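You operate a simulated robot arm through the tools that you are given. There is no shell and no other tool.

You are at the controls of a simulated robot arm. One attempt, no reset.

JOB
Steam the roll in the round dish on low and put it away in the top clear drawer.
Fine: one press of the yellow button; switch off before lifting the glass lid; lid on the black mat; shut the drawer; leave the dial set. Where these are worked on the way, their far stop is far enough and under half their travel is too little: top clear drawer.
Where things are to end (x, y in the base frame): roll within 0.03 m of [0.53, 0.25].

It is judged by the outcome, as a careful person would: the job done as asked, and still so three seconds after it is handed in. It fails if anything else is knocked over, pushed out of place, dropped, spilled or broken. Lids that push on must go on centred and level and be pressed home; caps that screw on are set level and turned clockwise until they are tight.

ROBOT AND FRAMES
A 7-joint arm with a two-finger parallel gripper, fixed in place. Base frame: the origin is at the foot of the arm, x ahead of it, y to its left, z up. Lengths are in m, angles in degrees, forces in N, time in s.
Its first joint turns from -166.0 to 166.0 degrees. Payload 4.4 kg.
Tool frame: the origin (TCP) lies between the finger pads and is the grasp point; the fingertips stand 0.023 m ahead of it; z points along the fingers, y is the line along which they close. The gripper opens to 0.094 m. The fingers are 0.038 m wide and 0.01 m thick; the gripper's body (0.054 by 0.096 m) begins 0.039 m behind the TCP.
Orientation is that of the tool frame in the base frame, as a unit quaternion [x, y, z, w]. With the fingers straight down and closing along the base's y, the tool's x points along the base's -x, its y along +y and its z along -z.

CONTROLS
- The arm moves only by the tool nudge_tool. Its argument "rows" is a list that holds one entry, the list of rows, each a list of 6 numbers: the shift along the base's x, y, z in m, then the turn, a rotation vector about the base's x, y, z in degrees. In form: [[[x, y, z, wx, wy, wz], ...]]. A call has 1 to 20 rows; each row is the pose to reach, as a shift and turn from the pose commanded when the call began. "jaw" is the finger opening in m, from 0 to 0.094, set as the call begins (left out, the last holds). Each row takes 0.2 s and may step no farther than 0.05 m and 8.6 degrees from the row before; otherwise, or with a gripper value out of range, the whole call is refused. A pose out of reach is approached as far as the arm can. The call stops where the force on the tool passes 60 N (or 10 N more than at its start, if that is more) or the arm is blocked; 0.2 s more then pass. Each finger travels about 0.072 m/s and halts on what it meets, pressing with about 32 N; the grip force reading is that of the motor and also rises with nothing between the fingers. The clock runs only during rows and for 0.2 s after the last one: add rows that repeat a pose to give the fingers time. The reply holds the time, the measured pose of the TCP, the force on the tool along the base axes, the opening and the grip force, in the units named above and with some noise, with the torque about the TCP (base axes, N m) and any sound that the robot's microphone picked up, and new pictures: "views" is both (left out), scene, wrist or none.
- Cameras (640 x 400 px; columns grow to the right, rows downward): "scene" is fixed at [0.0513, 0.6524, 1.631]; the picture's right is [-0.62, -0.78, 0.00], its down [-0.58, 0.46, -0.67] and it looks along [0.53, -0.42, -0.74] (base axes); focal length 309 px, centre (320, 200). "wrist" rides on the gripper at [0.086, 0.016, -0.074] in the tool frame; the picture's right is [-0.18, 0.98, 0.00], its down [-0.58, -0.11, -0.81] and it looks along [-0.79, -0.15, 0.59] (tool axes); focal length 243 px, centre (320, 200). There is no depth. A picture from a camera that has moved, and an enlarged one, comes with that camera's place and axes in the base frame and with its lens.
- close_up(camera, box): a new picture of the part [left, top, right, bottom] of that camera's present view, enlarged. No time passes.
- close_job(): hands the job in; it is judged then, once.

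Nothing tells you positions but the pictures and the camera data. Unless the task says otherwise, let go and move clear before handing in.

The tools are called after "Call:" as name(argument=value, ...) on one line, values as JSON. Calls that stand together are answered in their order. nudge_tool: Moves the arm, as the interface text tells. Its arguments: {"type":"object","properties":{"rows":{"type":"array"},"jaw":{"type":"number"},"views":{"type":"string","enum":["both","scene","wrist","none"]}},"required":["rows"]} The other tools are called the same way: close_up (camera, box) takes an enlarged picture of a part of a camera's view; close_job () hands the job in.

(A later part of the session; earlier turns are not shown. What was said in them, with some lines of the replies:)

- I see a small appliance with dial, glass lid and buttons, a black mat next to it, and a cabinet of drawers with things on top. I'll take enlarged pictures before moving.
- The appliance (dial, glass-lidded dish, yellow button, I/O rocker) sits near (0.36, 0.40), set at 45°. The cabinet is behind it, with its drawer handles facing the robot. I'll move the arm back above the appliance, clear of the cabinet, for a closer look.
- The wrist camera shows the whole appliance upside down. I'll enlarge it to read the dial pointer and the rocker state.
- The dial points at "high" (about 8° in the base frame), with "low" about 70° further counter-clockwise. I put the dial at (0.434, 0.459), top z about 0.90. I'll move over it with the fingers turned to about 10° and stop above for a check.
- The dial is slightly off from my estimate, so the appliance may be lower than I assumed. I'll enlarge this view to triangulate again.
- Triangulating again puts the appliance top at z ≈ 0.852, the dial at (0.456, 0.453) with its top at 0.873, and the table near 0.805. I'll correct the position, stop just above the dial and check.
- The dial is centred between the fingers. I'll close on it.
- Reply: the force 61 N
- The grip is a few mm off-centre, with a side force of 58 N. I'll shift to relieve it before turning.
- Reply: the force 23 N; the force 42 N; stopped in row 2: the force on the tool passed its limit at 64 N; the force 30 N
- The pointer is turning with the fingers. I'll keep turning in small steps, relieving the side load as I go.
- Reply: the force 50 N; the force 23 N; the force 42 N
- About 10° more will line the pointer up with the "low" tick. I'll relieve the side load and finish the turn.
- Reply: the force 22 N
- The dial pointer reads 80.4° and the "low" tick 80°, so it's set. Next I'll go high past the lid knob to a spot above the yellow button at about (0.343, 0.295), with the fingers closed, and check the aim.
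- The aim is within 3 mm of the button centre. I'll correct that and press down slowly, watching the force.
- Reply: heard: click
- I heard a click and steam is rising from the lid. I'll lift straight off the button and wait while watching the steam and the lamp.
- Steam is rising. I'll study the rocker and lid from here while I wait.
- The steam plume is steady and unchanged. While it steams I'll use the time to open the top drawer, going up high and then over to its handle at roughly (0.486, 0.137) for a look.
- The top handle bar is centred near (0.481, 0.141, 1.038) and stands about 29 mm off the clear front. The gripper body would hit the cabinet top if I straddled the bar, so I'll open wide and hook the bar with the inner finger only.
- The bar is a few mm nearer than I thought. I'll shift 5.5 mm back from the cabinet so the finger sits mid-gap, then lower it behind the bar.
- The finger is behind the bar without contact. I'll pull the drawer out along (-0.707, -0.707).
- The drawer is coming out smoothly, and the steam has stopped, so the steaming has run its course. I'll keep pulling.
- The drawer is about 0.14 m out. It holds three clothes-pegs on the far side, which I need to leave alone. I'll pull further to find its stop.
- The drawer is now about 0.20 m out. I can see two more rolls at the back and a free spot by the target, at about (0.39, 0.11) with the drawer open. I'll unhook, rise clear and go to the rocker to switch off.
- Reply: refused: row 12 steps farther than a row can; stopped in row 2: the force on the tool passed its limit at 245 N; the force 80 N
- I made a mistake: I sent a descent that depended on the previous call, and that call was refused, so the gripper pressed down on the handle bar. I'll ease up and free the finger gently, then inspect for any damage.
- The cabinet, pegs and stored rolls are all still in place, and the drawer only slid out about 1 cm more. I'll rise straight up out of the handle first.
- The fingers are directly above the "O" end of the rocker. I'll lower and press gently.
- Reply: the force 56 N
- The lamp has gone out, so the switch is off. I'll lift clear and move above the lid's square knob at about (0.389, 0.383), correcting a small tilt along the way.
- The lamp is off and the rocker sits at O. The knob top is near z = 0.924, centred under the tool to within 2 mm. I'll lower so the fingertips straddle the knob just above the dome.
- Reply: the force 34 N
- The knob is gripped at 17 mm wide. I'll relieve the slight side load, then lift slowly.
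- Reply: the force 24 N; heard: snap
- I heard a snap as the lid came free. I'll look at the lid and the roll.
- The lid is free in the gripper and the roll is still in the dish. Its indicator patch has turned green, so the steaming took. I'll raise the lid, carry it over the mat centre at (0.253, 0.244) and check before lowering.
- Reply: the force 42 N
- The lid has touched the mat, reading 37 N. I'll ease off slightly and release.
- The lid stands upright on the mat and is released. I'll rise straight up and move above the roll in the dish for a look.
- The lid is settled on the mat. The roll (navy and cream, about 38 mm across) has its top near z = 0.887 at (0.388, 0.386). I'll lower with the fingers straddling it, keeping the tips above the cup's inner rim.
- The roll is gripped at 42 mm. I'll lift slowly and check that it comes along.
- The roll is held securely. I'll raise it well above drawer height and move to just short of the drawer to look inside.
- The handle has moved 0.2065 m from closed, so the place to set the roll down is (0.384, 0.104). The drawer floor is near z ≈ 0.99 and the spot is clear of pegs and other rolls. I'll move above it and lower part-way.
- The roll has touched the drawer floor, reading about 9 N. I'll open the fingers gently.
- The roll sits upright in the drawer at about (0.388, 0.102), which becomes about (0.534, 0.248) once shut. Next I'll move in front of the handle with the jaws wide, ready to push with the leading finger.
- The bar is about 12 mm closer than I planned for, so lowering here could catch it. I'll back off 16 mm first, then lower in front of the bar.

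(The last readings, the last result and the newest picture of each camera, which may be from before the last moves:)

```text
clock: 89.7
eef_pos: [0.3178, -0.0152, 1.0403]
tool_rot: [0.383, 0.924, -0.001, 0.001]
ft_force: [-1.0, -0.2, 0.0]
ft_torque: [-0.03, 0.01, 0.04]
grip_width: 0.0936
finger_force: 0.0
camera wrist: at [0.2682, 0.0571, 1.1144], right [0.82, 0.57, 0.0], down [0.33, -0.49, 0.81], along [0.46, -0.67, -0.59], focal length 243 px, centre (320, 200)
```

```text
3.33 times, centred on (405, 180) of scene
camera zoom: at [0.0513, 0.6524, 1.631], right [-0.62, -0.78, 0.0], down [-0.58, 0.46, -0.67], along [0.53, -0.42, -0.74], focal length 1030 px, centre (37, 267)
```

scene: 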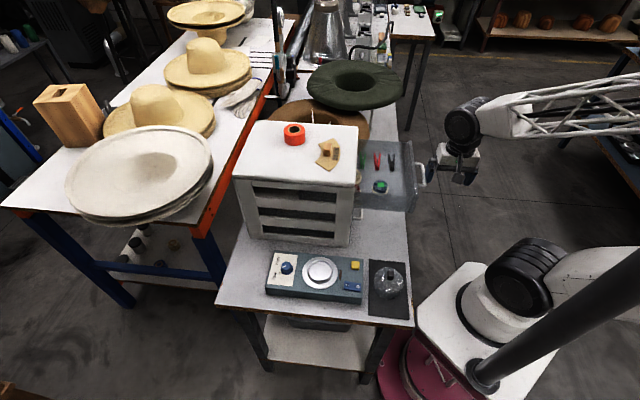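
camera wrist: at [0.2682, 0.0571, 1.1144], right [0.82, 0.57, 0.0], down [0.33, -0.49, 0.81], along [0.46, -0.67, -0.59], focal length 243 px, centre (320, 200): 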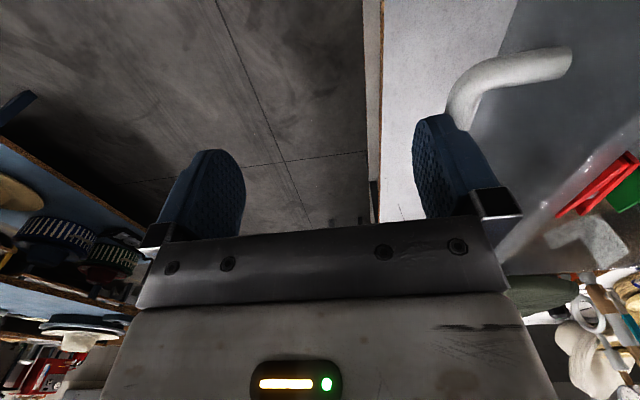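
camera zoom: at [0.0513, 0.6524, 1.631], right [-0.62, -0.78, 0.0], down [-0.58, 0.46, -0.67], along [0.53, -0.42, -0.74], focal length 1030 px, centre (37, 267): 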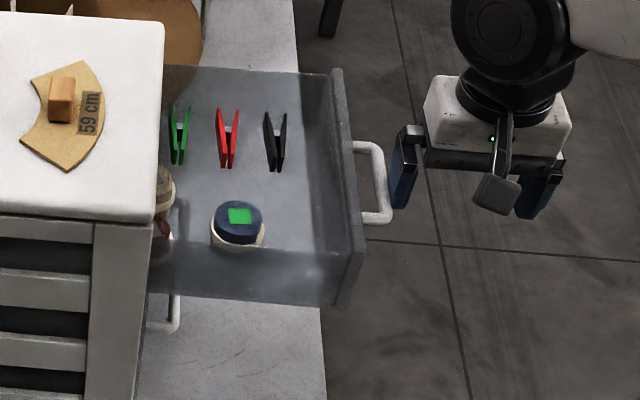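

The drawer is sliding in smoothly and the roll is steady. I'll continue.

Call:
nudge_tool(rows=[[[0.006, 0.006, 0, 0, 0, 0], [0.012, 0.012, 0, 0, 0, 0], [0.018, 0.018, 0, 0, 0, 0], [0.024, 0.024, 0, 0, 0, 0], [0.03, 0.03, 0, 0, 0, 0], [0.036, 0.036, 0, 0, 0, 0], [0.042, 0.042, 0, 0, 0, 0], [0.048, 0.048, 0, 0, 0, 0], [0.054, 0.054, 0, 0, 0, 0], [0.06, 0.06, 0, 0, 0, 0], [0.066, 0.066, 0, 0, 0, 0], [0.072, 0.072, 0, 0, 0, 0], [0.078, 0.078, 0, 0, 0, 0]]])

Call:
close_up(camera="scene", box=[310, 120, 460, 240])

```text
clock: 92.5
eef_pos: [0.396, 0.0618, 1.0417]
tool_rot: [0.383, 0.924, 0.0, 0.001]
ft_force: [-0.6, -0.1, -1.6]
ft_torque: [-0.03, 0.02, -0.01]
grip_width: 0.0941
finger_force: 0.1
camera wrist: at [0.3469, 0.1353, 1.1151], right [0.82, 0.57, 0.0], down [0.33, -0.49, 0.81], along [0.46, -0.67, -0.59], focal length 243 px, centre (320, 200)
```

scene: 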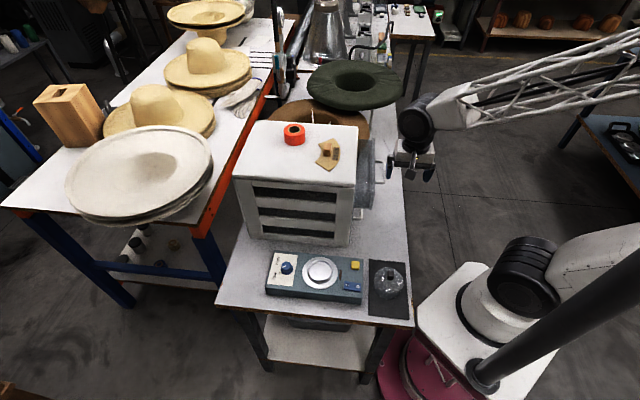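
wrist: 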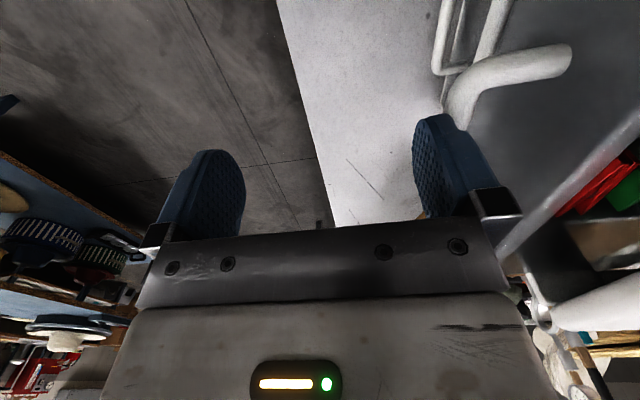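

```text
3.33 times, centred on (385, 180) of scene
camera zoom: at [0.0513, 0.6524, 1.631], right [-0.62, -0.78, 0.0], down [-0.58, 0.46, -0.67], along [0.53, -0.42, -0.74], focal length 1030 px, centre (103, 267)
```

zoom: 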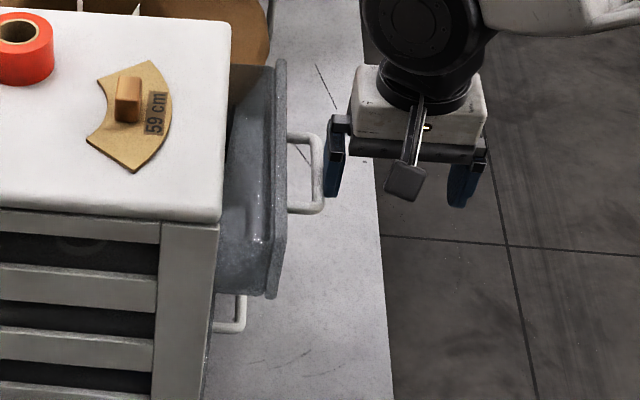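

Call:
nudge_tool(rows=[[[0.005, 0.005, 0, 0, 0, 0], [0.01, 0.01, 0, 0, 0, 0], [0.014, 0.014, 0, 0, 0, 0], [0.018, 0.018, 0, 0, 0, 0], [0.021, 0.021, 0, 0, 0, 0], [0.023, 0.023, 0, 0, 0, 0], [0.025, 0.025, 0, 0, 0, 0]]])

Call:
close_up(camera="scene", box=[310, 120, 460, 240])

```text
clock: 94.1
eef_pos: [0.4214, 0.0883, 1.0416]
tool_rot: [0.384, 0.924, -0.001, 0.0]
ft_force: [-0.2, 0.0, -0.4]
ft_torque: [0.0, 0.01, -0.01]
grip_width: 0.0937
finger_force: 0.0
camera wrist: at [0.3722, 0.1606, 1.1158], right [0.82, 0.57, 0.0], down [0.33, -0.49, 0.81], along [0.46, -0.67, -0.59], focal length 243 px, centre (320, 200)
```

scene: 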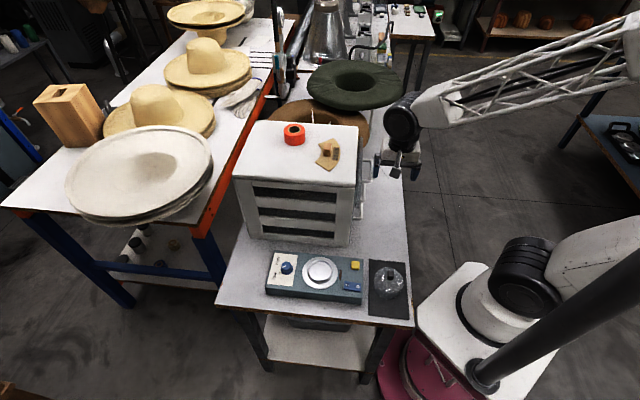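
wrist: 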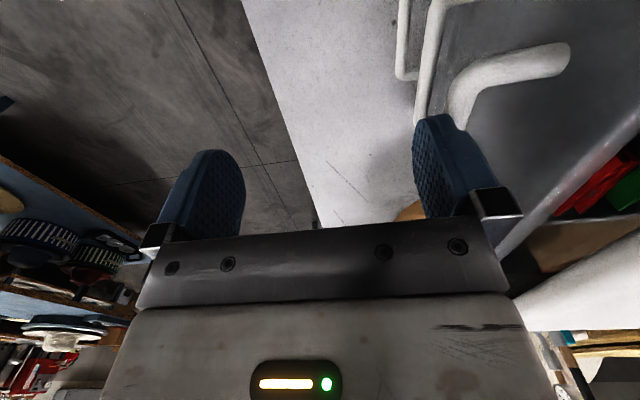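

```text
3.33 times, centred on (385, 180) of scene
camera zoom: at [0.0513, 0.6524, 1.631], right [-0.62, -0.78, 0.0], down [-0.58, 0.46, -0.67], along [0.53, -0.42, -0.74], focal length 1030 px, centre (103, 267)
```

zoom: 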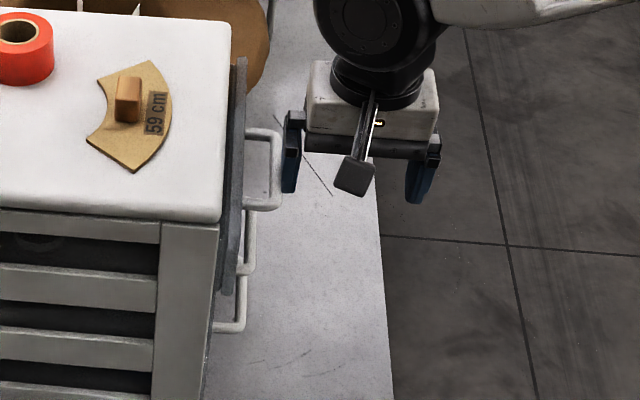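

Call:
nudge_tool(rows=[[[0.0015, 0.0015, 0, 0, 0, 0], [0.003, 0.003, 0, 0, 0, 0], [0.0045, 0.0045, 0, 0, 0, 0], [0.006, 0.006, 0, 0, 0, 0], [0.0075, 0.0075, 0, 0, 0, 0]]])

Call:
close_up(camera="scene", box=[310, 120, 460, 240])

```text
clock: 95.3
eef_pos: [0.4295, 0.0941, 1.0421]
tool_rot: [0.383, 0.924, -0.001, 0.0]
ft_force: [0.0, 0.0, -1.0]
ft_torque: [0.04, 0.0, 0.01]
grip_width: 0.0937
finger_force: 0.1
camera wrist: at [0.3797, 0.1677, 1.1149], right [0.82, 0.57, 0.0], down [0.33, -0.49, 0.81], along [0.46, -0.67, -0.59], focal length 243 px, centre (320, 200)
```

scene: 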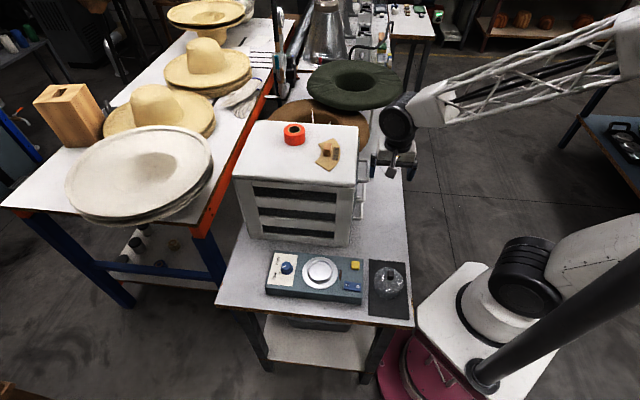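
wrist: 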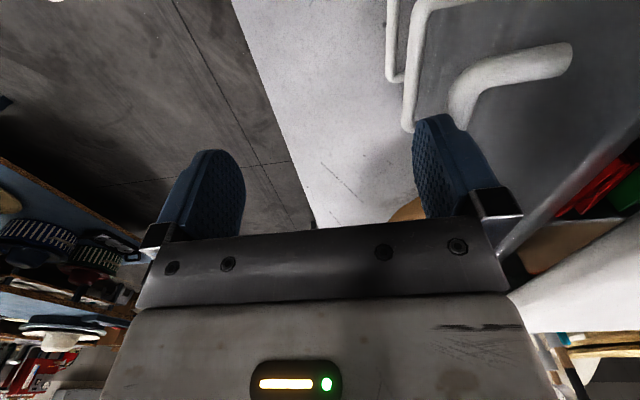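

```text
3.33 times, centred on (385, 180) of scene
camera zoom: at [0.0513, 0.6524, 1.631], right [-0.62, -0.78, 0.0], down [-0.58, 0.46, -0.67], along [0.53, -0.42, -0.74], focal length 1030 px, centre (103, 267)
```

zoom: 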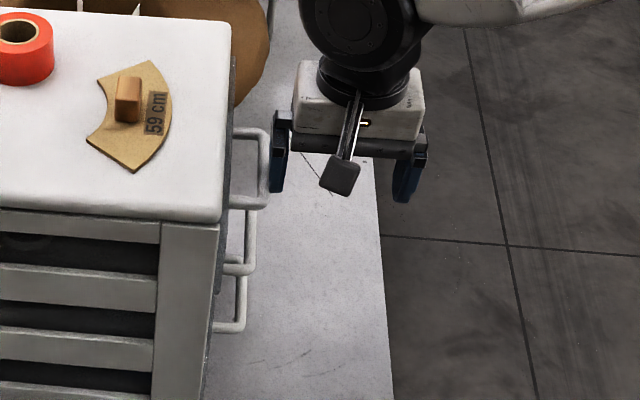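

Call:
nudge_tool(rows=[[[0.001, 0.001, 0, 0, 0, 0], [0.002, 0.002, 0, 0, 0, 0], [0.003, 0.003, 0, 0, 0, 0], [0.004, 0.004, 0, 0, 0, 0]]], views="none")

```text
clock: 96.3
eef_pos: [0.433, 0.1004, 1.0428]
tool_rot: [0.382, 0.924, -0.001, 0.001]
ft_force: [-1.7, -12.0, -6.1]
ft_torque: [-0.47, 0.18, -0.27]
grip_width: 0.0896
finger_force: 0.0
```

Call:
nudge_tool(rows=[[[0.001, 0.001, 0, 0, 0, 0], [0.002, 0.002, 0, 0, 0, 0]]])

Call:
close_up(camera="scene", box=[310, 120, 460, 240])

```text
clock: 96.9
eef_pos: [0.4335, 0.1007, 1.0419]
tool_rot: [0.383, 0.924, -0.002, 0.0]
ft_force: [-10.0, -15.8, 3.0]
ft_torque: [-0.16, 0.14, 0.16]
grip_width: 0.0859
finger_force: 0.1
camera wrist: at [0.3845, 0.1735, 1.1151], right [0.82, 0.57, 0.0], down [0.33, -0.49, 0.81], along [0.46, -0.67, -0.59], focal length 243 px, centre (320, 200)
```

scene: 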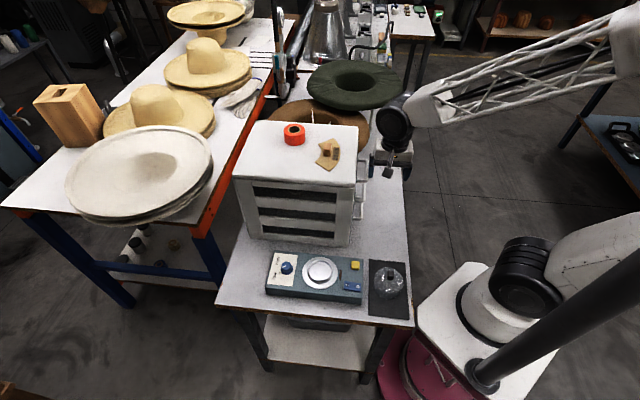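
wrist: 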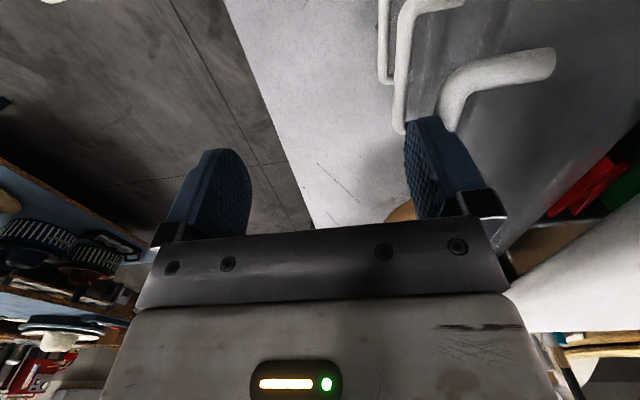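

```text
3.33 times, centred on (385, 180) of scene
camera zoom: at [0.0513, 0.6524, 1.631], right [-0.62, -0.78, 0.0], down [-0.58, 0.46, -0.67], along [0.53, -0.42, -0.74], focal length 1030 px, centre (103, 267)
```

zoom: 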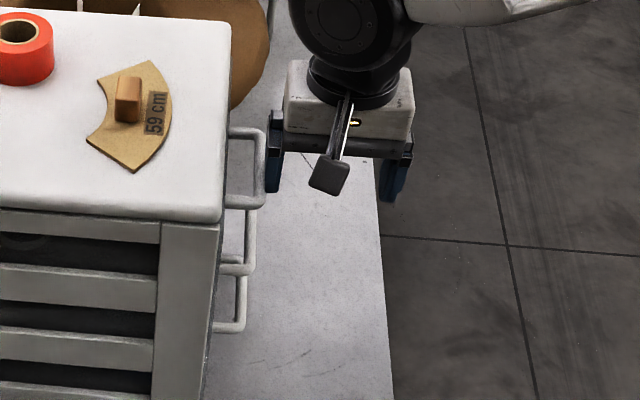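

The drawer has met its closed stop: the handle is back at its starting place and only the finger is yielding. I'll back straight off, then rise clear.

Call:
nudge_tool(rows=[[[-0.008, -0.008, 0, 0, 0, 0], [-0.02, -0.02, 0, 0, 0, 0], [-0.04, -0.04, 0, 0, 0, 0], [-0.04, -0.04, 0.04, 0, 0, 0], [-0.04, -0.04, 0.08, 0, 0, 0], [-0.04, -0.04, 0.12, 0, 0, 0], [-0.04, -0.04, 0.16, 0, 0, 0], [-0.07, -0.07, 0.18, 0, 0, 0], [-0.09, -0.1, 0.18, 0, 0, 0]]])

Call:
close_up(camera="scene", box=[220, 100, 420, 240])

Call:
close_up(camera="scene", box=[250, 230, 420, 336])

Call:
close_up(camera="scene", box=[310, 120, 460, 240])

```text
clock: 98.9
eef_pos: [0.3408, 0.0016, 1.2214]
tool_rot: [0.383, 0.924, -0.001, -0.001]
ft_force: [0.9, -0.6, 0.4]
ft_torque: [0.02, 0.01, 0.02]
grip_width: 0.0939
finger_force: 0.0
camera wrist: at [0.2936, 0.074, 1.2949], right [0.82, 0.57, 0.0], down [0.33, -0.49, 0.81], along [0.46, -0.67, -0.59], focal length 243 px, centre (320, 200)
```

scene: 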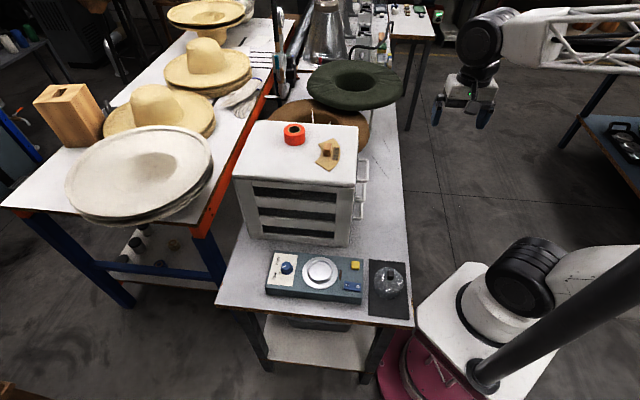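
wrist: 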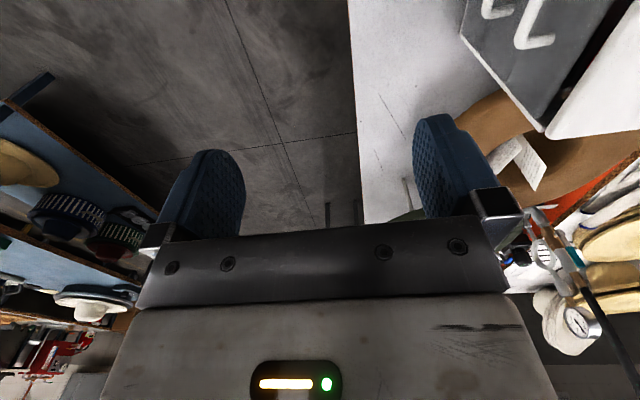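

```text
2.86 times, centred on (320, 170) of scene
camera zoom: at [0.0513, 0.6524, 1.631], right [-0.62, -0.78, 0.0], down [-0.58, 0.46, -0.67], along [0.53, -0.42, -0.74], focal length 882 px, centre (320, 286)
```

zoom: 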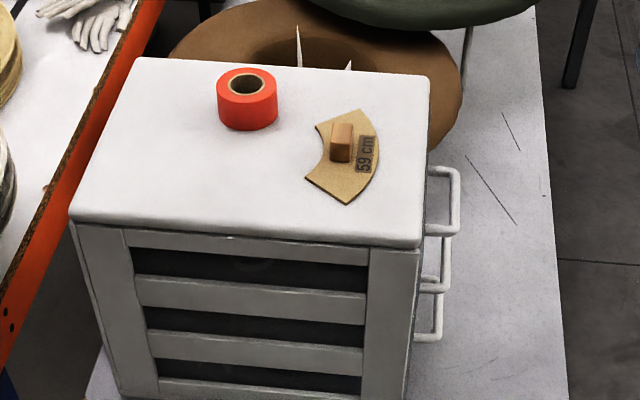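

```text
3.76 times, centred on (335, 283) of scene
camera zoom: at [0.0513, 0.6524, 1.631], right [-0.62, -0.78, 0.0], down [-0.58, 0.46, -0.67], along [0.53, -0.42, -0.74], focal length 1163 px, centre (264, -112)
```

zoom: 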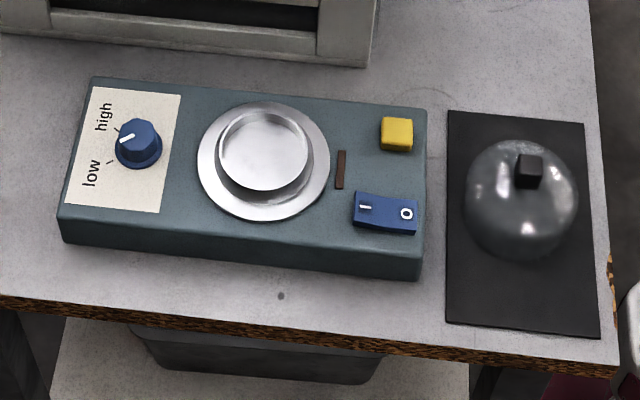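

```text
3.33 times, centred on (385, 180) of scene
camera zoom: at [0.0513, 0.6524, 1.631], right [-0.62, -0.78, 0.0], down [-0.58, 0.46, -0.67], along [0.53, -0.42, -0.74], focal length 1030 px, centre (103, 267)
```

zoom: 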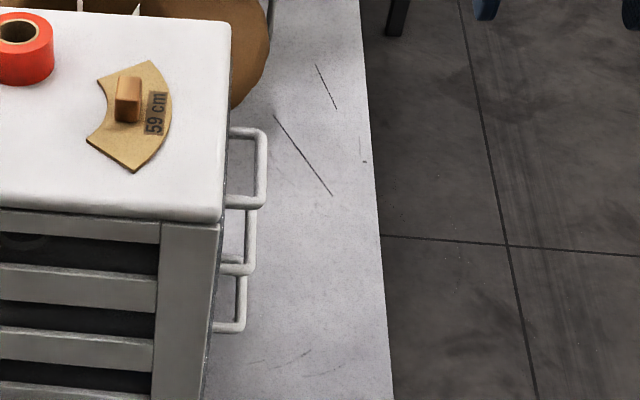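

Everything looks in order: the drawer is shut, the lid is on the mat, the switch is off and the dial is on low. I'll try to confirm the roll's position through the cabinet's side window.

Call:
close_up(camera="scene", box=[260, 180, 350, 215])

Call:
close_up(camera="scene", box=[260, 250, 320, 300])

```text
7.11 times, centred on (305, 198) of scene
camera zoom: at [0.0513, 0.6524, 1.631], right [-0.62, -0.78, 0.0], down [-0.58, 0.46, -0.67], along [0.53, -0.42, -0.74], focal length 2196 px, centre (427, 218)
```

zoom: 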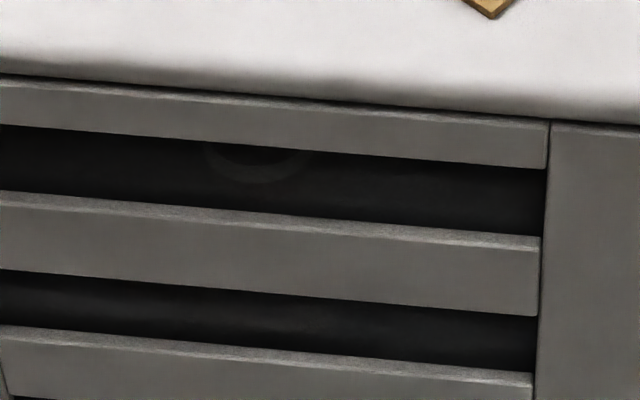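

```text
8.00 times, centred on (290, 275) of scene
camera zoom: at [0.0513, 0.6524, 1.631], right [-0.62, -0.78, 0.0], down [-0.58, 0.46, -0.67], along [0.53, -0.42, -0.74], focal length 2471 px, centre (560, -400)
```

zoom: 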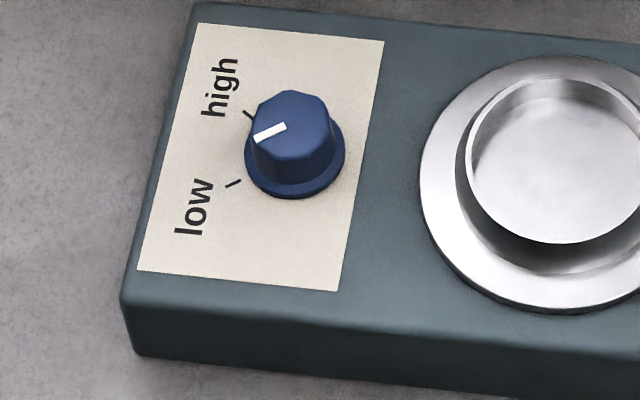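

The dial pointer is parallel to the "low" tick, the switch is at O with the lamp dark, and the lid stands on the mat. The drawer handle is back in its closed position, and the roll held steady the last time I could see it during the push. The arm is clear, so I'm handing in.

Call:
close_job()

```text
The job is handed in.
```

The job is handed in: the roll was steamed on low and is in the top clear drawer, which is shut.

- **Dial:** set to low and left there; the pointer lined up with the tick to within about a degree.
- **Steaming:** I pressed the yellow button once. Steam ran for nearly half a minute, and the patch on the roll turned green.
- **Switch and lid:** I switched off at the rocker and saw the lamp go out before lifting the lid. The lid came free with a snap and now stands on the black mat.
- **Roll:** it should be at about (0.534, 0.248). I worked this out from where I set it down and how far the drawer moved. I couldn't see the roll once the drawer was fully shut. It hadn't shifted when last visible, about a third of the way in.
- **Drawer:** the handle is back where it started. From the pictures, nothing else has moved; the pegs and other rolls in the drawer were still in place when last visible.

**One mistake:** while unhooking from the open drawer, the gripper pressed down hard on the handle (245 N). The drawer slid out about 1 cm further. I found no damage, and it closed normally afterwards.
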